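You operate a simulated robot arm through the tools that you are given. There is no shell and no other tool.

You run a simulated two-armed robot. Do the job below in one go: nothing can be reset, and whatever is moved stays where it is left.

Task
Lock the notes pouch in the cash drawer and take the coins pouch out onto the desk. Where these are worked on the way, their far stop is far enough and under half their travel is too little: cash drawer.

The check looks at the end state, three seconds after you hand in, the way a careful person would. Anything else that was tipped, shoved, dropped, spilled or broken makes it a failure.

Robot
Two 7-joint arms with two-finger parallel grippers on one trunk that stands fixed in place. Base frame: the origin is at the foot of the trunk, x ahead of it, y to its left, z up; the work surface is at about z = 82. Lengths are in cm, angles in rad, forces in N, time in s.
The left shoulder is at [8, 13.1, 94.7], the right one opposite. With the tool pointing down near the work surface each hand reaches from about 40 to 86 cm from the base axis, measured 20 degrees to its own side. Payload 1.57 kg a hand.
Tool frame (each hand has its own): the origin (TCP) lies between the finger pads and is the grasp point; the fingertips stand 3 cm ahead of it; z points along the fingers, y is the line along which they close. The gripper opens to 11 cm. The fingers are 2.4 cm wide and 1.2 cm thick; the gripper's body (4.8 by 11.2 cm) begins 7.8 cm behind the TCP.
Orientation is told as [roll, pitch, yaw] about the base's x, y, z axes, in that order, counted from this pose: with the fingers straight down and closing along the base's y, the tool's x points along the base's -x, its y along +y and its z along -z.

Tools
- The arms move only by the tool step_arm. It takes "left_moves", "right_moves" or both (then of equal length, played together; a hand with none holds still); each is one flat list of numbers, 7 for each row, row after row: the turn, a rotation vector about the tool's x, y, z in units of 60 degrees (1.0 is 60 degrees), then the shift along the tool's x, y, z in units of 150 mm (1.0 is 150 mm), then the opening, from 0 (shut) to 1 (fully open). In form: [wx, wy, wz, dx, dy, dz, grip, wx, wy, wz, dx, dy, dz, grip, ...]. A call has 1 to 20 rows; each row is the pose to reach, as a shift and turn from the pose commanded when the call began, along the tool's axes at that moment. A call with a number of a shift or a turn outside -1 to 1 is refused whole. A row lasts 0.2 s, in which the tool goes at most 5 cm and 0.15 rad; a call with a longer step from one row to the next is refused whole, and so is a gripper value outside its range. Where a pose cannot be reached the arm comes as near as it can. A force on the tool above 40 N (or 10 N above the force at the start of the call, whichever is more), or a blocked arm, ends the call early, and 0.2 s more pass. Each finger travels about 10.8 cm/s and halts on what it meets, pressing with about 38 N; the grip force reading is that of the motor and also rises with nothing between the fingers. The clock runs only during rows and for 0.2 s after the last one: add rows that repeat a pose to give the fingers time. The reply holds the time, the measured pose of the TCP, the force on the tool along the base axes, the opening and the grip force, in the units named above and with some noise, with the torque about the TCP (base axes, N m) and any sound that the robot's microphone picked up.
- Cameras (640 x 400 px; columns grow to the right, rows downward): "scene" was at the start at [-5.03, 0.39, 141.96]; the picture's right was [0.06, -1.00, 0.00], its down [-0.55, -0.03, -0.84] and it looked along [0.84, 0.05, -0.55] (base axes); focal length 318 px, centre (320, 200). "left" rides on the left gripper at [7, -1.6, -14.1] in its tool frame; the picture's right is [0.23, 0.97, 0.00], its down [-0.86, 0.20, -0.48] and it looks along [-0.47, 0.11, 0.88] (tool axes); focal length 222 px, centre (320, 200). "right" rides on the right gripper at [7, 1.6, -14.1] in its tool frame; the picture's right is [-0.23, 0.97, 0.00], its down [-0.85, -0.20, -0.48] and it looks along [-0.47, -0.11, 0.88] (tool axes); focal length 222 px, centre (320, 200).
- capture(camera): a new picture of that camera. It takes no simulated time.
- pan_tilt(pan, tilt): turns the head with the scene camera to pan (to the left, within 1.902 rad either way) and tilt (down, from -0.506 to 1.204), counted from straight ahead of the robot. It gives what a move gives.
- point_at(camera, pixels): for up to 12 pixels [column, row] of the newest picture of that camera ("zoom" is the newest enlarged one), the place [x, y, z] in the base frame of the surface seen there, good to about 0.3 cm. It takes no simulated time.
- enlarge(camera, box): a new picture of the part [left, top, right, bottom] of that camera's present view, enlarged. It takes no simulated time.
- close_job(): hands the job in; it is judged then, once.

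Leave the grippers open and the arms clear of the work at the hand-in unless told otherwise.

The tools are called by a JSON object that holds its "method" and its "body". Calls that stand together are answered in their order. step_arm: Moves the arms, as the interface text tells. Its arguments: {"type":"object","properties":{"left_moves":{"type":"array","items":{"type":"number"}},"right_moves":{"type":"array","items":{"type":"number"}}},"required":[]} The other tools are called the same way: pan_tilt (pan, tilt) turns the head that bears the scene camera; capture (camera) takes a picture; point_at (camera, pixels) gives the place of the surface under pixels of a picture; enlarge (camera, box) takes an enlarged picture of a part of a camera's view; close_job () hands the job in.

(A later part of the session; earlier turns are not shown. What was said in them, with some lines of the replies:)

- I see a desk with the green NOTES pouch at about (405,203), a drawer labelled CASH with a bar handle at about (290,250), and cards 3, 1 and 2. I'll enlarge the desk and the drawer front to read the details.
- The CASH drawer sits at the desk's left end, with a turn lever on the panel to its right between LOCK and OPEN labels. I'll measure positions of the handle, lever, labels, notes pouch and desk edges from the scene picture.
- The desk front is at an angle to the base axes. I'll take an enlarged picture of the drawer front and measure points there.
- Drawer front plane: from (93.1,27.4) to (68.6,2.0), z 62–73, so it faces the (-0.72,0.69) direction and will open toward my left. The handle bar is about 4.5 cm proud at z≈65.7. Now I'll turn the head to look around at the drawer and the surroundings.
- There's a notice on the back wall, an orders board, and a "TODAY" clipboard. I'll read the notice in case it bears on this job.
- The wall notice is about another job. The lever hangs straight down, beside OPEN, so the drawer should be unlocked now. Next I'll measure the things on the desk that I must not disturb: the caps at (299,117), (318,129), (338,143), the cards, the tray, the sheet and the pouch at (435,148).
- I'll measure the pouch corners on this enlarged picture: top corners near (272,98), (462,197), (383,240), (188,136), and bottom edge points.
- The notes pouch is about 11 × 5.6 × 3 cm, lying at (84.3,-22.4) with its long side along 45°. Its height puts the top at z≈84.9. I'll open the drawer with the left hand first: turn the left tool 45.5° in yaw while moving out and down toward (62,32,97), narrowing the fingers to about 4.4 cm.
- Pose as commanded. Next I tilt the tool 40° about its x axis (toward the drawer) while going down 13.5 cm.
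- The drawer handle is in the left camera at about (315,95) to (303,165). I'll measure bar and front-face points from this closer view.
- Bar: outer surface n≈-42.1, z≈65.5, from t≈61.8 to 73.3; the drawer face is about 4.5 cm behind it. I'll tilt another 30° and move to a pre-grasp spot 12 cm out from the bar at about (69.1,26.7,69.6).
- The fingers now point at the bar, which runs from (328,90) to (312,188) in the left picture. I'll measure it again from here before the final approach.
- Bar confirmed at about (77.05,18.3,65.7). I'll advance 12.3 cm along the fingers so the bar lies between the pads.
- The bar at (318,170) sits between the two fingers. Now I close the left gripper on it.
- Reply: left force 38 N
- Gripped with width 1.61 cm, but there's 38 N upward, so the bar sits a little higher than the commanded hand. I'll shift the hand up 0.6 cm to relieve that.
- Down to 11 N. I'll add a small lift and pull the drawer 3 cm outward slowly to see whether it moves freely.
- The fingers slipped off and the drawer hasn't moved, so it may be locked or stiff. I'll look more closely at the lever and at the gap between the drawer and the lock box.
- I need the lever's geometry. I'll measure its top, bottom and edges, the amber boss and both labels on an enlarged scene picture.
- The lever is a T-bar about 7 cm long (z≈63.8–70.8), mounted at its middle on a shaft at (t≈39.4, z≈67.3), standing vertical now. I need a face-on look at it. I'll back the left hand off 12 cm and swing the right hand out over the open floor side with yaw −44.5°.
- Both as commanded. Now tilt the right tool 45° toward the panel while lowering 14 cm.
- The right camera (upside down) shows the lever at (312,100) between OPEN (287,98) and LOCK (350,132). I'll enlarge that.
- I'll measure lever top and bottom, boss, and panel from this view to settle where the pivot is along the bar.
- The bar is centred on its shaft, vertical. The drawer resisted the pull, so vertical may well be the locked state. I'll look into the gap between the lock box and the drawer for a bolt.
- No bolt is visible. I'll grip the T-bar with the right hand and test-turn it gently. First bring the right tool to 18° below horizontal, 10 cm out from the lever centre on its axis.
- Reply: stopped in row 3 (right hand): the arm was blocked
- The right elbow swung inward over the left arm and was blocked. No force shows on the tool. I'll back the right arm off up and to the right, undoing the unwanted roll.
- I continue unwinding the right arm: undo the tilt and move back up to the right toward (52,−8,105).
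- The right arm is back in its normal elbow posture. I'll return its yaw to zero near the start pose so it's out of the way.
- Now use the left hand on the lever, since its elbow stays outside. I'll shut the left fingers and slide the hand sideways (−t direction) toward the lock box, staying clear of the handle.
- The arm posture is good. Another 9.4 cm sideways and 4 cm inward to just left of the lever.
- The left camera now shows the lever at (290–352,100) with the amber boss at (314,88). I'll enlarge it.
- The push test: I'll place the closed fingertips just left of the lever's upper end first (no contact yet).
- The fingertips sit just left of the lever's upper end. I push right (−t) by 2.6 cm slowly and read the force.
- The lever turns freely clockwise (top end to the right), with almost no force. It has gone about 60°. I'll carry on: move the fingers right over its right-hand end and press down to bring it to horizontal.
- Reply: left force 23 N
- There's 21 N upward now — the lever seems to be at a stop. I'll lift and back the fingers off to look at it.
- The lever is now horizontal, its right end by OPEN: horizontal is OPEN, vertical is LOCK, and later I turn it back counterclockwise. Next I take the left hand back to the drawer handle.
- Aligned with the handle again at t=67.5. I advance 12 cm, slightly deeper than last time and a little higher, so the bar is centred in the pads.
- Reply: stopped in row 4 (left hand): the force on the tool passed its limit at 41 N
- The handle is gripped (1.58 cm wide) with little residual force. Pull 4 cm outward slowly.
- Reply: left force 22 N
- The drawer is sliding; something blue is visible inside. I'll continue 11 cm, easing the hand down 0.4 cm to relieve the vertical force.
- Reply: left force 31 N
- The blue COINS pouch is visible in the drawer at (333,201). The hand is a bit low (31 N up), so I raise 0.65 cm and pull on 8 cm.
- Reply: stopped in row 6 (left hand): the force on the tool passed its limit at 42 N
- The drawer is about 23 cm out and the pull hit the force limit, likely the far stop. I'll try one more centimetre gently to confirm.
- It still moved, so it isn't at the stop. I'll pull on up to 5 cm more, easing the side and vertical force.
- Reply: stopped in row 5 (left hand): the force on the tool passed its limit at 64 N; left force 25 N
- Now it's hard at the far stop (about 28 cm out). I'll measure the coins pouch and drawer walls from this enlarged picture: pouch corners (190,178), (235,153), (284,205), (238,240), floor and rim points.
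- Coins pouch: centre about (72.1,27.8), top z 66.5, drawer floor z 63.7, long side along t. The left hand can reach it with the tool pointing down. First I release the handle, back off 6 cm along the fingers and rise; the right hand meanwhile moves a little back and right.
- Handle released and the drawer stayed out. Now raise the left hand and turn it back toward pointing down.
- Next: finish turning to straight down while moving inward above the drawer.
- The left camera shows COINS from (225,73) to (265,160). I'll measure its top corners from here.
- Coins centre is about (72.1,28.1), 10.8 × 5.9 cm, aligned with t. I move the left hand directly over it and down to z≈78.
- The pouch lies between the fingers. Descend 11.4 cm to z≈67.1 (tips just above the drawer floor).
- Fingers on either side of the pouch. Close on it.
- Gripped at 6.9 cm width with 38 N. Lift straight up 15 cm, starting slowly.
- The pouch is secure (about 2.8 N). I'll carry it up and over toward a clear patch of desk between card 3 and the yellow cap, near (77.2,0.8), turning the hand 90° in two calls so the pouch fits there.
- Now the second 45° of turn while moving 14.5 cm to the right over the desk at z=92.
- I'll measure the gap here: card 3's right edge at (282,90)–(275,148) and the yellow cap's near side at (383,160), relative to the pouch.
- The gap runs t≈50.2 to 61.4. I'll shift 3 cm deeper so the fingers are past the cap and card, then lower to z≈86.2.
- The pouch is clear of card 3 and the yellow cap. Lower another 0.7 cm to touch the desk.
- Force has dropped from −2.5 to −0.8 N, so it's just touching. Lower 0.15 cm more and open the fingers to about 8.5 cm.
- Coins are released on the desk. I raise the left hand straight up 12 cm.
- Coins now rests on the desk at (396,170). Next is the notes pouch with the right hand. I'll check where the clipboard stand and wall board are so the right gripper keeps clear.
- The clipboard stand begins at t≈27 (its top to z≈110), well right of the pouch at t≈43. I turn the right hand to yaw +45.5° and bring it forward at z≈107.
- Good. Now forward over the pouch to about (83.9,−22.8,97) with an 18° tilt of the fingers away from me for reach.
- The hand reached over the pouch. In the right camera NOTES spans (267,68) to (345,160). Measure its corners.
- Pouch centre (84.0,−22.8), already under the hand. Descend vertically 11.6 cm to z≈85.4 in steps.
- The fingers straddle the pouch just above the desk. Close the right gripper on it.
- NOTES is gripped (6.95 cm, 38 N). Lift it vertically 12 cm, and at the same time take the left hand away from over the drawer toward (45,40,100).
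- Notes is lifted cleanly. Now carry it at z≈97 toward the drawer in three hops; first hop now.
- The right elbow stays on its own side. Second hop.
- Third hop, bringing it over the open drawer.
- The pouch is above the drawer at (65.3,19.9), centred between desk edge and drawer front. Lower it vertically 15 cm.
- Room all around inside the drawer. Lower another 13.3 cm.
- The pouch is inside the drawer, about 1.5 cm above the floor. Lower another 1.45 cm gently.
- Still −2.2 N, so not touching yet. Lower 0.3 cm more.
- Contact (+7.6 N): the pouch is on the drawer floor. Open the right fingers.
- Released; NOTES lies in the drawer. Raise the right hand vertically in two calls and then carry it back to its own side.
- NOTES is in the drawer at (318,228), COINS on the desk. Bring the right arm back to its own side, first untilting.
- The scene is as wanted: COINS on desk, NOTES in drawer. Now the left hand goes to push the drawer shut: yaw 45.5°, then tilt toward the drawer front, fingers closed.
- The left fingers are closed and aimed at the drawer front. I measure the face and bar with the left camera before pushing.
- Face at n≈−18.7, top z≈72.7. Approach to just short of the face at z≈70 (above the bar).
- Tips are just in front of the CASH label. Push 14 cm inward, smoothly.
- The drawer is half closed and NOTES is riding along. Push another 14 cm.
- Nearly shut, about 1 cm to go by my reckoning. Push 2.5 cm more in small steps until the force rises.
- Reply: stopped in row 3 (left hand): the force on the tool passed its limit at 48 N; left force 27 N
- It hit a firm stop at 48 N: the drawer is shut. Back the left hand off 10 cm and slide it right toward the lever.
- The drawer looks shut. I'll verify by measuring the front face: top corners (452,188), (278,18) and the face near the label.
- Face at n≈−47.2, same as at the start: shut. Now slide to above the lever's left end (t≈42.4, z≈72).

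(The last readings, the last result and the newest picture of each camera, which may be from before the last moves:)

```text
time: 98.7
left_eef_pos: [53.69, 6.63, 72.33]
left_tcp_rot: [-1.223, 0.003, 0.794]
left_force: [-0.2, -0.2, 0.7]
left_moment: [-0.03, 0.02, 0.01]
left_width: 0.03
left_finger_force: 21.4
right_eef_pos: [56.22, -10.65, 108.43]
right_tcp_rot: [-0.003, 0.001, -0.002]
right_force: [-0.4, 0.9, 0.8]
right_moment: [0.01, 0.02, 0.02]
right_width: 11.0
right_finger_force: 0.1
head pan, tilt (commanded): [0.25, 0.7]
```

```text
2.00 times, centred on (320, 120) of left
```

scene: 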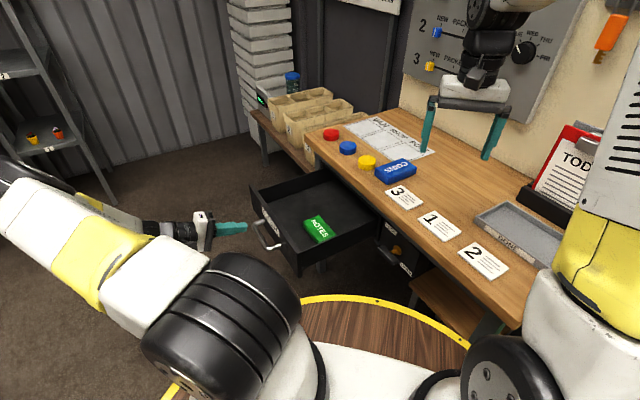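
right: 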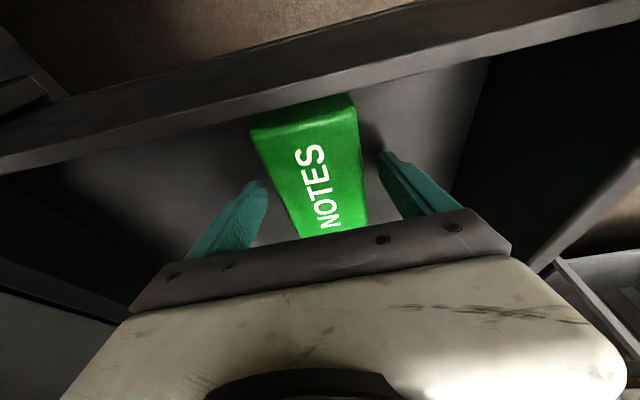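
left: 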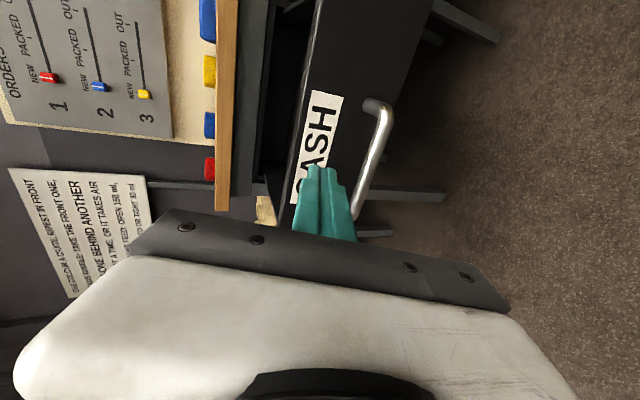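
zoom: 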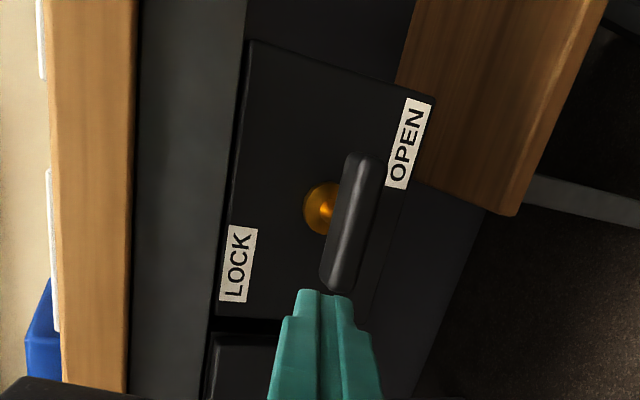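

The lever lies horizontal, from (362,160) to (338,285) in this zoom. I measure its ends before moving in above its left end.

{"method": "point_at", "body": {"camera": "zoom", "pixels": [[362, 165], [350, 220], [340, 272], [333, 240], [372, 220], [318, 200]]}}

```text
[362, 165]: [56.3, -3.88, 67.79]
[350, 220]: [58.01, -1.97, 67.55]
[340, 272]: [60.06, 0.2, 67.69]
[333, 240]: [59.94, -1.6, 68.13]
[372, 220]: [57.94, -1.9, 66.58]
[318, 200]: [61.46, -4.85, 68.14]
```

Lever bar: t 36.2–42.9, z 66.6–68.1, front at n≈−42.8. Move in 7.9 cm so the fingertips hover above the left end.

{"method": "step_arm", "body": {"left_moves": [0, 0, 0, 0.009, -0.06, 0.165, 0, 0, 0, 0, 0.018, -0.12, 0.33, 0, 0, 0, 0, 0.027, -0.18, 0.495, 0, 0, 0, 0, 0.027, -0.18, 0.495, 0]}}

{"method": "enlarge", "body": {"camera": "scene", "box": [330, 200, 430, 285]}}

{"method": "enlarge", "body": {"camera": "left", "box": [220, 20, 420, 220]}}

```text
time: 99.7
left_eef_pos: [59.06, 0.89, 72.28]
left_tcp_rot: [-1.223, 0.002, 0.793]
left_force: [0.5, 0.1, 0.6]
left_moment: [0.03, -0.01, -0.01]
left_width: 0.0
left_finger_force: 21.3
right_eef_pos: [56.15, -10.68, 108.36]
right_tcp_rot: [-0.003, -0.002, -0.001]
right_force: [0.3, 0.7, 0.0]
right_moment: [0.02, -0.03, 0.05]
right_width: 10.98
right_finger_force: 0.1
head pan, tilt (commanded): [0.25, 0.7]
```

```text
4.71 times, centred on (380, 242) of scene
```

zoom: 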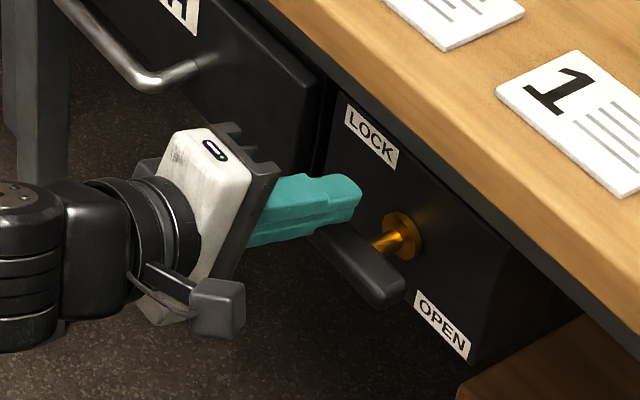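

```text
2.00 times, centred on (320, 120) of left
```

zoom: 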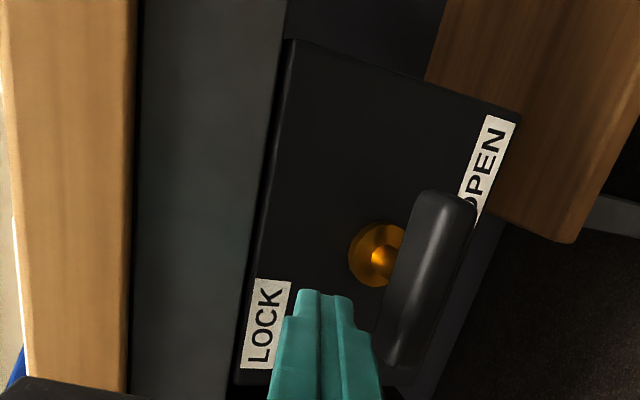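

Fingers hover above the lever's left end. Before sweeping down I check how far the wooden shelf on the right reaches (scene near (425,290)).

{"method": "point_at", "body": {"camera": "scene", "pixels": [[412, 290], [425, 295], [440, 330], [470, 345], [415, 283]]}}

```text
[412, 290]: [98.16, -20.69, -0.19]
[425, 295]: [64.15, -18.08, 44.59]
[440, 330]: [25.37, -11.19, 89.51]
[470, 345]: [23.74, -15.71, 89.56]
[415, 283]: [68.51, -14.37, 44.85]
```

The shelf is far below (z≈45), no conflict. Now sweep the fingers down on the lever's left end along an arc (counterclockwise turn).

{"method": "step_arm", "body": {"left_moves": [0, 0, 0, 0.003, 0.064, 0.023, 0, 0, 0, 0, 0.003, 0.128, 0.047, 0, 0, 0, 0, -0.025, 0.184, 0.067, 0, 0, 0, 0, -0.041, 0.2325, 0.0846, 0, 0, 0, 0, -0.043, 0.283, 0.103, 0, 0, 0, 0, -0.03, 0.332, 0.121, 0]}}

{"method": "enlarge", "body": {"camera": "scene", "box": [330, 200, 430, 285]}}

{"method": "enlarge", "body": {"camera": "left", "box": [220, 20, 420, 220]}}

```text
time: 101.1
left_eef_pos: [59.36, 1.11, 66.92]
left_tcp_rot: [-1.225, 0.0, 0.79]
left_force: [0.3, 0.5, 0.2]
left_moment: [0.02, -0.02, 0.03]
left_width: 0.0
left_finger_force: 21.5
right_eef_pos: [56.21, -10.75, 108.4]
right_tcp_rot: [-0.004, 0.0, -0.002]
right_force: [-0.5, -0.5, -1.2]
right_moment: [-0.02, 0.02, 0.01]
right_width: 11.02
right_finger_force: 0.1
head pan, tilt (commanded): [0.25, 0.7]
```

```text
4.71 times, centred on (380, 242) of scene
```

zoom: 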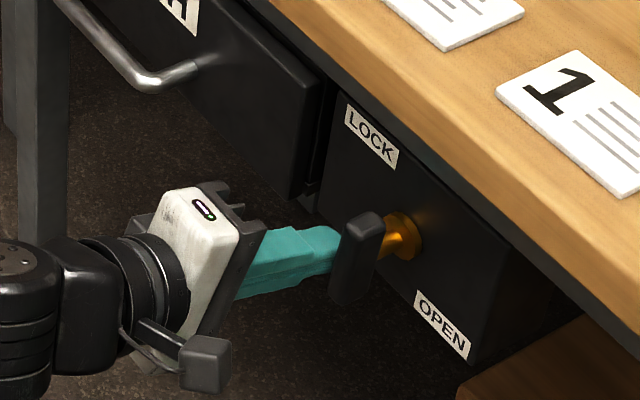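

```text
2.00 times, centred on (320, 120) of left
```

zoom: 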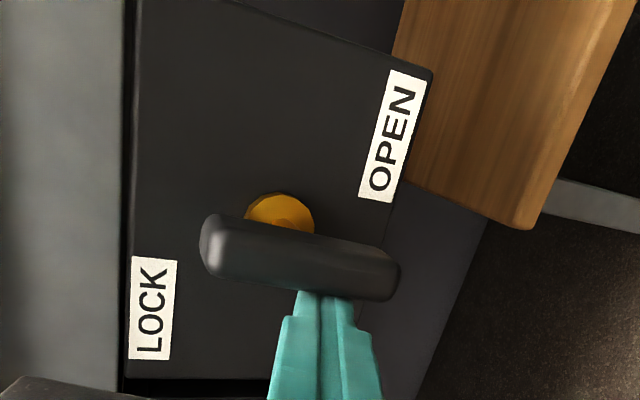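

The lever is nearly vertical. Finish by pressing its lower end to the right up to the stop, lightly.

{"method": "step_arm", "body": {"left_moves": [0, 0, 0, 0, 0.04, 0.015, 0, 0, 0, 0, 0.02, 0.081, 0.03, 0, 0, 0, 0, 0.045, 0.081, 0.03, 0, 0, 0, 0, 0.065, 0.081, 0.03, 0, 0, 0, 0, 0.08, 0.081, 0.03, 0]}}

{"method": "enlarge", "body": {"camera": "left", "box": [220, 20, 420, 220]}}

```text
time: 102.3
left_eef_pos: [59.11, 1.07, 65.65]
left_tcp_rot: [-1.219, -0.009, 0.811]
left_force: [3.2, 3.3, -0.1]
left_moment: [0.04, 0.02, 0.09]
left_width: 0.0
left_finger_force: 21.2
right_eef_pos: [56.19, -10.71, 108.42]
right_tcp_rot: [-0.003, -0.001, -0.003]
right_force: [-0.7, -0.3, -0.2]
right_moment: [0.0, 0.0, 0.01]
right_width: 10.99
right_finger_force: 0.2
head pan, tilt (commanded): [0.25, 0.7]
stopped in row 5 (left hand): the force on the tool passed its limit at 43 N (the readings are from after the stop); the commanded pose is now the measured one
```

```text
2.00 times, centred on (320, 120) of left
```

zoom: 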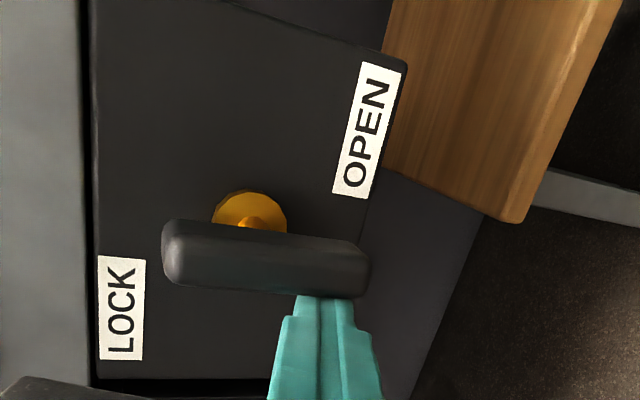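

It's against its stop (43 N then released). Back the fingers off left and out, then inspect the lever.

{"method": "step_arm", "body": {"left_moves": [0, 0, 0, -0.06, 0, 0, 0, 0, 0, 0, -0.12, 0.0, 0, 0, 0, 0, 0, -0.12, 0.07, -0.19, 0, 0, 0, 0, -0.12, 0.14, -0.38, 0, 0, 0, 0, -0.12, 0.21, -0.57, 0, 0, 0, 0, -0.12, 0.274, -0.752, 0]}}

{"method": "enlarge", "body": {"camera": "left", "box": [220, 20, 420, 220]}}

{"method": "enlarge", "body": {"camera": "scene", "box": [330, 200, 430, 285]}}

```text
time: 103.7
left_eef_pos: [51.71, 10.47, 65.79]
left_tcp_rot: [-1.221, -0.009, 0.807]
left_force: [0.7, 0.4, 0.5]
left_moment: [0.02, -0.01, -0.01]
left_width: 0.0
left_finger_force: 21.1
right_eef_pos: [56.16, -10.69, 108.3]
right_tcp_rot: [-0.003, 0.0, -0.002]
right_force: [0.8, -0.6, 0.3]
right_moment: [0.01, 0.04, 0.01]
right_width: 11.0
right_finger_force: 0.0
head pan, tilt (commanded): [0.25, 0.7]
```

```text
2.00 times, centred on (320, 120) of left
```

zoom: 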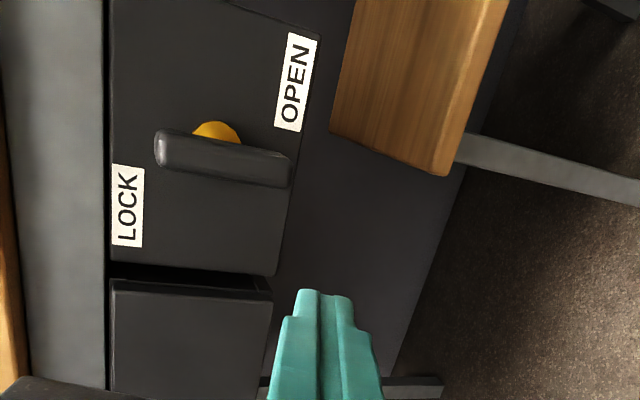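

```text
4.71 times, centred on (380, 242) of scene
```

zoom: 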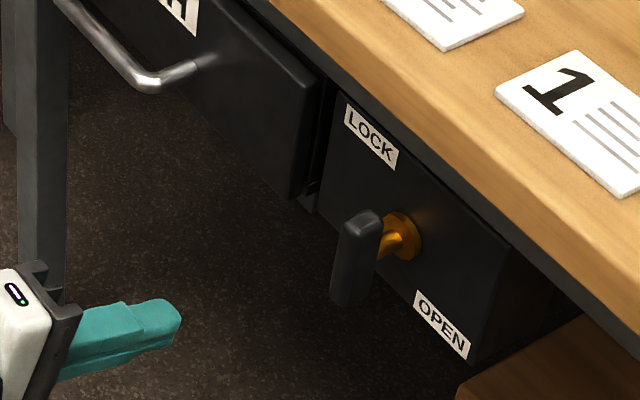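

The lever looks vertical again. I'll compare at the same high zoom I used before it was first turned.

{"method": "enlarge", "body": {"camera": "scene", "box": [375, 220, 425, 285]}}

{"method": "point_at", "body": {"camera": "zoom", "pixels": [[256, 160], [250, 180], [240, 220], [230, 265], [262, 250], [272, 195]]}}

```text
6.15 times, centred on (400, 252) of scene
```

zoom: 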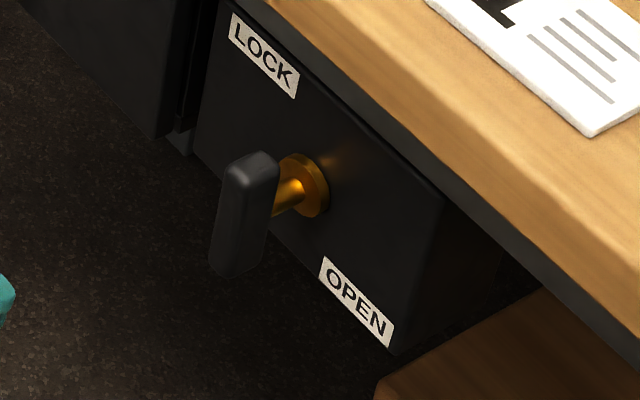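

```text
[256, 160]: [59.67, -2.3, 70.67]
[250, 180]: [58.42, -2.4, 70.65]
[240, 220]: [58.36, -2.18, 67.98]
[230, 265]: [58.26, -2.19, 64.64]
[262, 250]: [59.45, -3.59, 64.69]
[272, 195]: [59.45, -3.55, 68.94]
```

The lever is back exactly as at the start, in LOCK. As a check that the lock holds, I'll go back to the handle and give it a light pull.

{"method": "step_arm", "body": {"left_moves": [0, 0, 0, -0.2, -0.028, -0.01, 0.2, 0, 0, 0, -0.4, -0.056, -0.02, 0.4, 0, 0, 0, -0.6, -0.085, -0.03, 0.4, 0, 0, 0, -0.8, -0.113, -0.041, 0.4]}}

{"method": "step_arm", "body": {"left_moves": [0, 0, 0, -0.2, -0.028, -0.01, 0.4, 0, 0, 0, -0.4, -0.056, -0.02, 0.4, 0, 0, 0, -0.6, -0.085, -0.03, 0.4, 0, 0, 0, -0.8, -0.113, -0.041, 0.4, 0, 0, 0, -0.8, -0.113, -0.041, 0.4]}}

{"method": "capture", "body": {"camera": "left"}}

```text
time: 104.7
left_eef_pos: [60.03, 19.32, 67.51]
left_tcp_rot: [-1.223, -0.007, 0.806]
left_force: [-0.8, -0.4, -0.2]
left_moment: [0.0, 0.0, -0.03]
left_width: 4.41
left_finger_force: 0.2
right_eef_pos: [56.2, -10.69, 108.42]
right_tcp_rot: [-0.004, -0.003, -0.003]
right_force: [-0.8, -0.4, 0.9]
right_moment: [-0.02, 0.0, -0.02]
right_width: 11.01
right_finger_force: 0.0
head pan, tilt (commanded): [0.25, 0.7]
```

```text
time: 105.9
left_eef_pos: [68.24, 27.66, 69.56]
left_tcp_rot: [-1.221, -0.007, 0.808]
left_force: [0.2, -0.4, 0.5]
left_moment: [0.01, -0.01, 0.0]
left_width: 4.41
left_finger_force: 0.1
right_eef_pos: [56.15, -10.74, 108.35]
right_tcp_rot: [-0.003, -0.003, -0.003]
right_force: [0.1, 0.3, 0.2]
right_moment: [0.02, -0.02, -0.03]
right_width: 11.02
right_finger_force: 0.2
head pan, tilt (commanded): [0.25, 0.7]
```

```text
taken
```

left: 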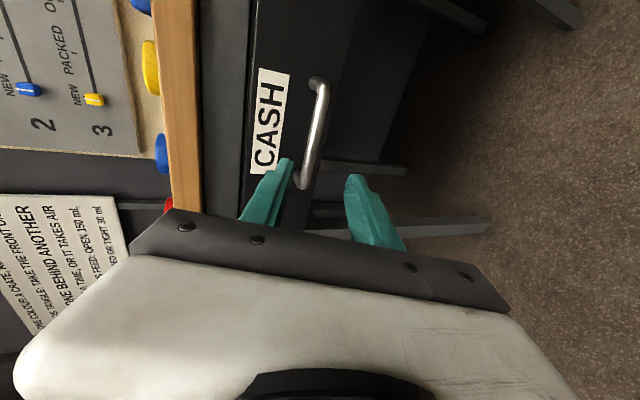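

Aligned with the handle. Move in, then close gently on the bar.

{"method": "step_arm", "body": {"left_moves": [0, 0, 0, 0, -0.01, 0.15, 0.4, 0, 0, 0, 0, -0.02, 0.3, 0.4, 0, 0, 0, 0, -0.03, 0.45, 0.4, 0, 0, 0, 0, -0.04, 0.6, 0.4, 0, 0, 0, 0, -0.048, 0.74, 0.4, 0, 0, 0, 0, -0.056, 0.84, 0.4, 0, 0, 0, 0, -0.056, 0.895, 0.4, 0, 0, 0, 0, -0.056, 0.895, 0.4]}}

{"method": "step_arm", "body": {"left_moves": [0, 0, 0, 0, 0, 0, 0.2, 0, 0, 0, 0, 0, 0, 0, 0, 0, 0, 0, 0, 0, 0, 0, 0, 0, 0, 0, 0, 0]}}

```text
time: 107.7
left_eef_pos: [77.67, 18.95, 65.51]
left_tcp_rot: [-1.222, -0.008, 0.807]
left_force: [0.5, -0.5, -0.7]
left_moment: [-0.02, -0.05, 0.01]
left_width: 4.41
left_finger_force: 0.0
right_eef_pos: [56.1, -10.69, 108.34]
right_tcp_rot: [-0.003, -0.001, -0.002]
right_force: [0.4, 0.0, -0.6]
right_moment: [0.0, -0.01, 0.01]
right_width: 11.0
right_finger_force: 0.0
head pan, tilt (commanded): [0.25, 0.7]
```

```text
time: 108.7
left_eef_pos: [77.63, 18.86, 65.66]
left_tcp_rot: [-1.221, -0.007, 0.808]
left_force: [1.5, -0.3, 8.5]
left_moment: [-0.29, 0.18, -0.16]
left_width: 1.6
left_finger_force: 31.5
right_eef_pos: [56.16, -10.75, 108.31]
right_tcp_rot: [-0.004, -0.002, -0.002]
right_force: [0.0, -0.8, 0.5]
right_moment: [0.02, 0.02, 0.01]
right_width: 11.02
right_finger_force: 0.0
head pan, tilt (commanded): [0.25, 0.7]
```

Gripped. Now a light pull of 0.5 cm; if locked, a force should build with no movement.

{"method": "step_arm", "body": {"left_moves": [0, 0, 0, 0, 0.006, -0.016, 0, 0, 0, 0, 0, 0.0114, -0.0313, 0, 0, 0, 0, 0, 0.0114, -0.0313, 0]}}

```text
time: 109.5
left_eef_pos: [77.24, 19.21, 65.66]
left_tcp_rot: [-1.222, -0.007, 0.808]
left_force: [24.4, -8.8, 5.8]
left_moment: [-0.08, -0.02, 0.53]
left_width: 1.59
left_finger_force: 31.4
right_eef_pos: [56.21, -10.84, 108.33]
right_tcp_rot: [-0.002, 0.0, -0.002]
right_force: [0.3, 0.8, 0.3]
right_moment: [-0.01, 0.01, 0.0]
right_width: 11.01
right_finger_force: 0.1
head pan, tilt (commanded): [0.25, 0.7]
```

It resists with about 24 N: the lock holds. I check whether the front shifted at all by measuring the face again.

{"method": "enlarge", "body": {"camera": "scene", "box": [255, 160, 415, 290]}}

{"method": "point_at", "body": {"camera": "zoom", "pixels": [[450, 190], [278, 20], [440, 245], [345, 105], [400, 180], [420, 200], [490, 212]]}}

```text
3.08 times, centred on (335, 225) of scene
```

zoom: 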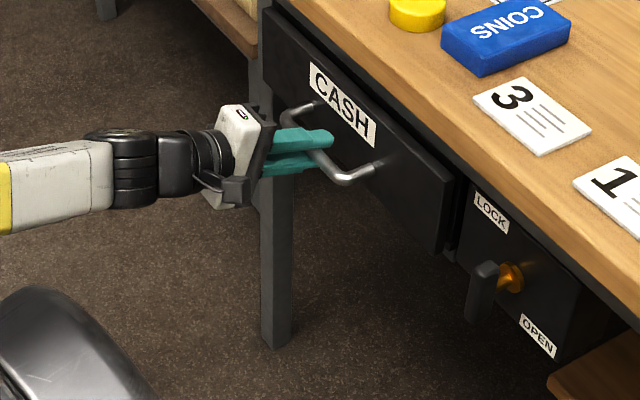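

```text
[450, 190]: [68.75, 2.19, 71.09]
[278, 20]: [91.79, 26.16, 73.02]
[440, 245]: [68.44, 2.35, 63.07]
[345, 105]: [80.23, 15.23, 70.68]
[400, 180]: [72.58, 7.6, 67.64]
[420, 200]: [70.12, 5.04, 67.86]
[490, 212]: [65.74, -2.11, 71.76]
```

The front gave about 0.4 cm (lock play) and then held firm. I'll push it back in 0.9 cm and then release the handle.

{"method": "step_arm", "body": {"left_moves": [0, 0, 0, 0, -0.007, 0.019, 0, 0, 0, 0, 0, -0.014, 0.038, 0, 0, 0, 0, 0, -0.0205, 0.056, 0, 0, 0, 0, 0, -0.0205, 0.056, 0]}}

{"method": "enlarge", "body": {"camera": "scene", "box": [255, 160, 415, 290]}}

{"method": "point_at", "body": {"camera": "zoom", "pixels": [[450, 190], [278, 20], [440, 245], [345, 105], [400, 180], [420, 200], [490, 212]]}}

```text
time: 110.5
left_eef_pos: [77.68, 18.92, 65.69]
left_tcp_rot: [-1.22, -0.007, 0.809]
left_force: [-20.0, 10.0, 14.4]
left_moment: [-0.39, 0.3, 0.17]
left_width: 1.61
left_finger_force: 31.8
right_eef_pos: [55.99, -10.71, 108.35]
right_tcp_rot: [-0.003, -0.002, 0.002]
right_force: [0.2, 0.2, -0.4]
right_moment: [-0.01, -0.01, 0.0]
right_width: 10.98
right_finger_force: 0.0
head pan, tilt (commanded): [0.25, 0.7]
```

```text
3.08 times, centred on (335, 225) of scene
```

zoom: 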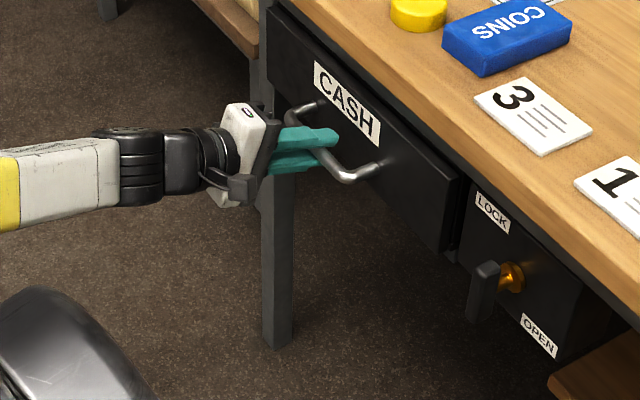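

```text
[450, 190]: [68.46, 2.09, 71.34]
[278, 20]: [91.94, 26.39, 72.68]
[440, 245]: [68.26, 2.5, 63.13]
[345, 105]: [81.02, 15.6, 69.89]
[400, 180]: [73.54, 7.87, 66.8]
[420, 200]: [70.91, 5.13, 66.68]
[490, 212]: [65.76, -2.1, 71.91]
```

Fully shut again. Ease the push, open the fingers and back the left hand off.

{"method": "step_arm", "body": {"left_moves": [0, 0, 0, 0, 0.008, -0.022, 0, 0, 0, 0, 0, 0.008, -0.022, 0.2, 0, 0, 0, 0, 0.008, -0.022, 0.4, 0, 0, 0, 0, 0.008, -0.022, 0.4, 0, 0, 0, 0, 0.008, -0.15, 0.4, 0, 0, 0, 0, 0.008, -0.35, 0.4, 0, 0, 0, 0, 0.008, -0.57, 0.4, 0, 0, 0, 0, 0.008, -0.8, 0.4]}}

{"method": "enlarge", "body": {"camera": "scene", "box": [255, 160, 415, 290]}}

{"method": "point_at", "body": {"camera": "zoom", "pixels": [[450, 190], [278, 20], [440, 245], [345, 105], [400, 180], [420, 200], [490, 212]]}}

```text
time: 112.3
left_eef_pos: [69.62, 26.34, 69.74]
left_tcp_rot: [-1.219, -0.007, 0.806]
left_force: [0.6, -0.7, 0.6]
left_moment: [-0.03, 0.05, -0.02]
left_width: 4.39
left_finger_force: 0.1
right_eef_pos: [56.17, -10.73, 108.34]
right_tcp_rot: [-0.006, -0.001, -0.002]
right_force: [-0.6, -0.5, -0.6]
right_moment: [0.0, 0.03, 0.05]
right_width: 11.01
right_finger_force: 0.0
head pan, tilt (commanded): [0.25, 0.7]
```

```text
3.08 times, centred on (335, 225) of scene
```

zoom: 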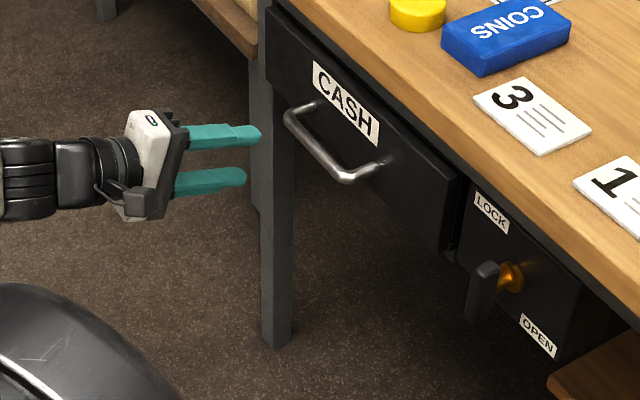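

```text
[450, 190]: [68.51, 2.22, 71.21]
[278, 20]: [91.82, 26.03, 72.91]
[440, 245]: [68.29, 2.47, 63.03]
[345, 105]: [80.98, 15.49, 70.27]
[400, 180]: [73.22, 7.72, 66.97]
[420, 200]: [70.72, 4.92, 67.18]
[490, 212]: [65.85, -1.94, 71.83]
```

Drawer shut (face n≈−46.9) and lever in LOCK. Now bring the left arm up and out to a resting pose with the gripper open.

{"method": "step_arm", "body": {"left_moves": [-0.12, 0, 0, 0, -0.08, -0.171, 0.5, -0.24, 0, 0, 0, -0.16, -0.342, 0.6, -0.36, 0, 0, 0, -0.239, -0.513, 0.8, -0.48, 0, 0, 0, -0.319, -0.684, 1, -0.6, 0, 0, 0, -0.399, -0.855, 1]}}

{"method": "step_arm", "body": {"left_moves": [-0.113, 0, 0, 0, -0.1, -0.14, 1, -0.226, 0, 0, 0, -0.2, -0.28, 1, -0.338, 0, 0, 0, -0.3, -0.42, 1, -0.451, 0, 0, 0, -0.4, -0.56, 1, -0.564, 0, 0, 0, -0.5, -0.7, 1]}}

{"method": "capture", "body": {"camera": "scene"}}

```text
time: 113.5
left_eef_pos: [62.36, 33.27, 79.78]
left_tcp_rot: [-0.591, -0.005, 0.81]
left_force: [-0.1, -0.8, -0.1]
left_moment: [-0.06, 0.02, -0.01]
left_width: 10.97
left_finger_force: 0.0
right_eef_pos: [56.24, -10.76, 108.41]
right_tcp_rot: [-0.003, -0.001, -0.002]
right_force: [-0.5, 0.1, -0.1]
right_moment: [-0.01, 0.02, 0.0]
right_width: 11.01
right_finger_force: 0.1
head pan, tilt (commanded): [0.25, 0.7]
```

```text
time: 114.7
left_eef_pos: [62.49, 33.12, 92.6]
left_tcp_rot: [0.001, -0.009, 0.811]
left_force: [-0.4, -0.2, 0.7]
left_moment: [-0.05, 0.02, 0.03]
left_width: 11.0
left_finger_force: 0.1
right_eef_pos: [56.15, -10.7, 108.29]
right_tcp_rot: [-0.002, -0.001, -0.001]
right_force: [0.3, 0.1, -0.4]
right_moment: [-0.03, 0.01, 0.01]
right_width: 10.98
right_finger_force: 0.1
head pan, tilt (commanded): [0.25, 0.7]
```

```text
taken
```

scene: 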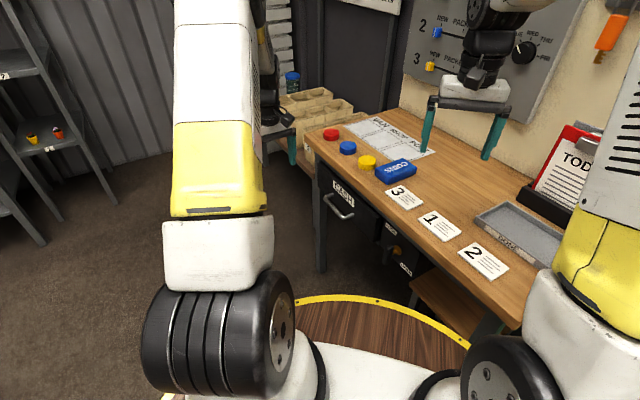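

Everything on the desk looks undisturbed. Bring the left arm up to near its starting pose.

{"method": "step_arm", "body": {"left_moves": [0, 0, 0.129, 0.093, 0.004, -0.167, 1, 0, 0, 0.258, 0.185, 0.008, -0.333, 1, 0, 0, 0.387, 0.278, 0.012, -0.5, 1, 0, 0, 0.516, 0.371, 0.016, -0.667, 1, 0, 0, 0.645, 0.463, 0.02, -0.833, 1, 0, 0, 0.774, 0.556, 0.024, -1.0, 1, 0, 0, 0.774, 0.556, 0.024, -1.0, 1]}}

{"method": "pan_tilt", "body": {"pan": 0.063, "tilt": 0.6}}

{"method": "capture", "body": {"camera": "scene"}}

{"method": "enlarge", "body": {"camera": "scene", "box": [240, 150, 480, 310]}}

```text
time: 116.3
left_eef_pos: [56.47, 27.33, 107.67]
left_tcp_rot: [0.005, -0.004, -0.005]
left_force: [-0.5, -0.5, -0.3]
left_moment: [0.01, -0.02, -0.01]
left_width: 10.99
left_finger_force: 0.0
right_eef_pos: [56.24, -10.72, 108.37]
right_tcp_rot: [-0.003, 0.001, -0.002]
right_force: [-0.6, -0.4, 0.2]
right_moment: [0.0, 0.0, -0.01]
right_width: 10.99
right_finger_force: 0.1
head pan, tilt (commanded): [0.25, 0.7]
```

```text
time: 117.0
left_eef_pos: [56.55, 27.27, 107.62]
left_tcp_rot: [0.004, -0.006, -0.004]
left_force: [0.0, 0.6, 0.3]
left_moment: [-0.01, 0.01, 0.0]
left_width: 10.98
left_finger_force: 0.1
right_eef_pos: [56.2, -10.69, 108.54]
right_tcp_rot: [-0.004, 0.0, -0.002]
right_force: [-0.2, 0.3, 0.6]
right_moment: [0.02, 0.01, 0.01]
right_width: 10.99
right_finger_force: 0.1
head pan, tilt (commanded): [0.063, 0.6]
```

```text
taken
```

scene: 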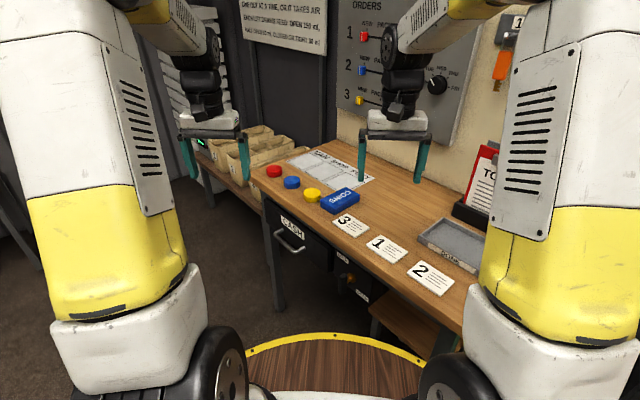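

```text
2.50 times, centred on (360, 230) of scene
```

zoom: 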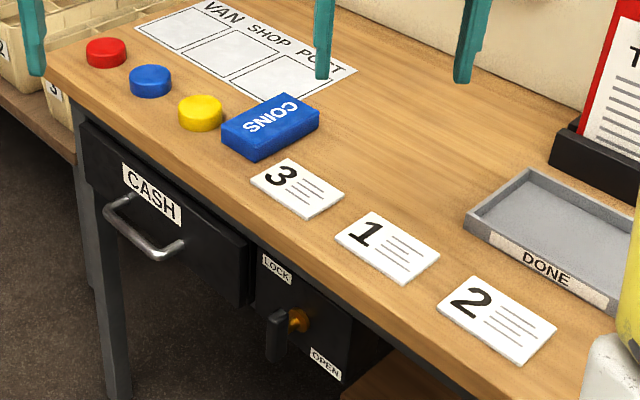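

All looks right. I'll check closely whether the COINS pouch lies clear of the VAN/SHOP/POST sheet's near corner.

{"method": "enlarge", "body": {"camera": "scene", "box": [295, 165, 385, 230]}}

{"method": "capture", "body": {"camera": "right"}}

```text
6.15 times, centred on (340, 198) of scene
```

zoom: 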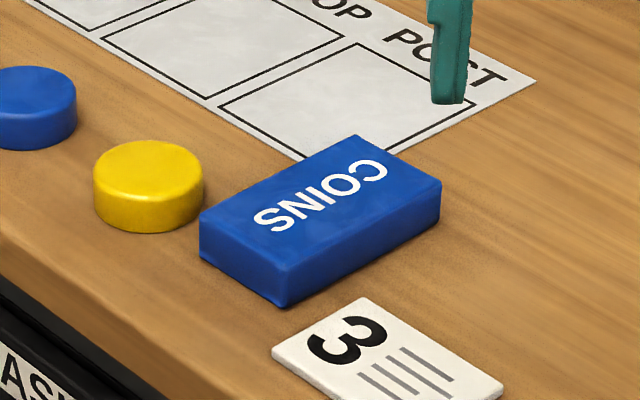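

```text
taken
```

right: 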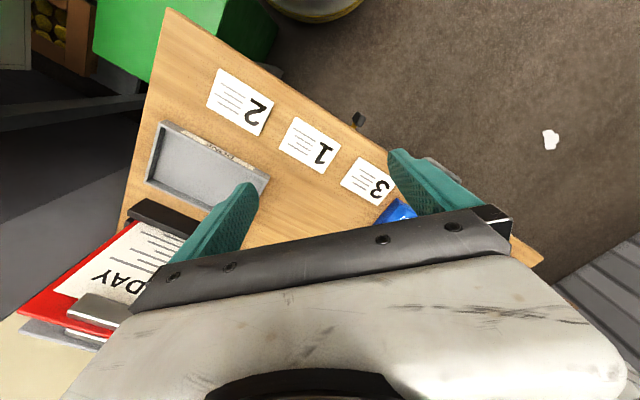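

COINS rests flat on the desk beside the sheet's corner, touching neither card 3 nor the yellow cap. The drawer is shut with NOTES inside and the lever is on LOCK. Both grippers are open and high above the desk, so I hand in.

{"method": "close_job", "body": {}}

```text
The job is handed in.
```

The notes pouch is locked in the cash drawer and the coins pouch is out on the desk; the job is handed in.

- **Drawer:** it was locked at the start, so I turned the lever to OPEN and pulled the drawer to its far stop, about 28 cm. After swapping the pouches I pushed it fully shut and turned the lever back to LOCK.
- **Lock check:** I gave the locked drawer a light pull. It moved about 0.4 cm and then held at about 24 N, so I pushed it back in. The front measures the same as at the start.
- **Coins pouch:** it lies flat between card 3 and the yellow cap, touching neither. Its back corner is right at the near corner of the VAN/SHOP/POST sheet and may overlap it by a few millimetres.
- **Arms:** early on, the right elbow swung inward and that arm was stopped as blocked, probably against the left arm. No force showed on the tool, and I saw nothing on the desk disturbed. Both grippers are open and the hands are high above the desk.
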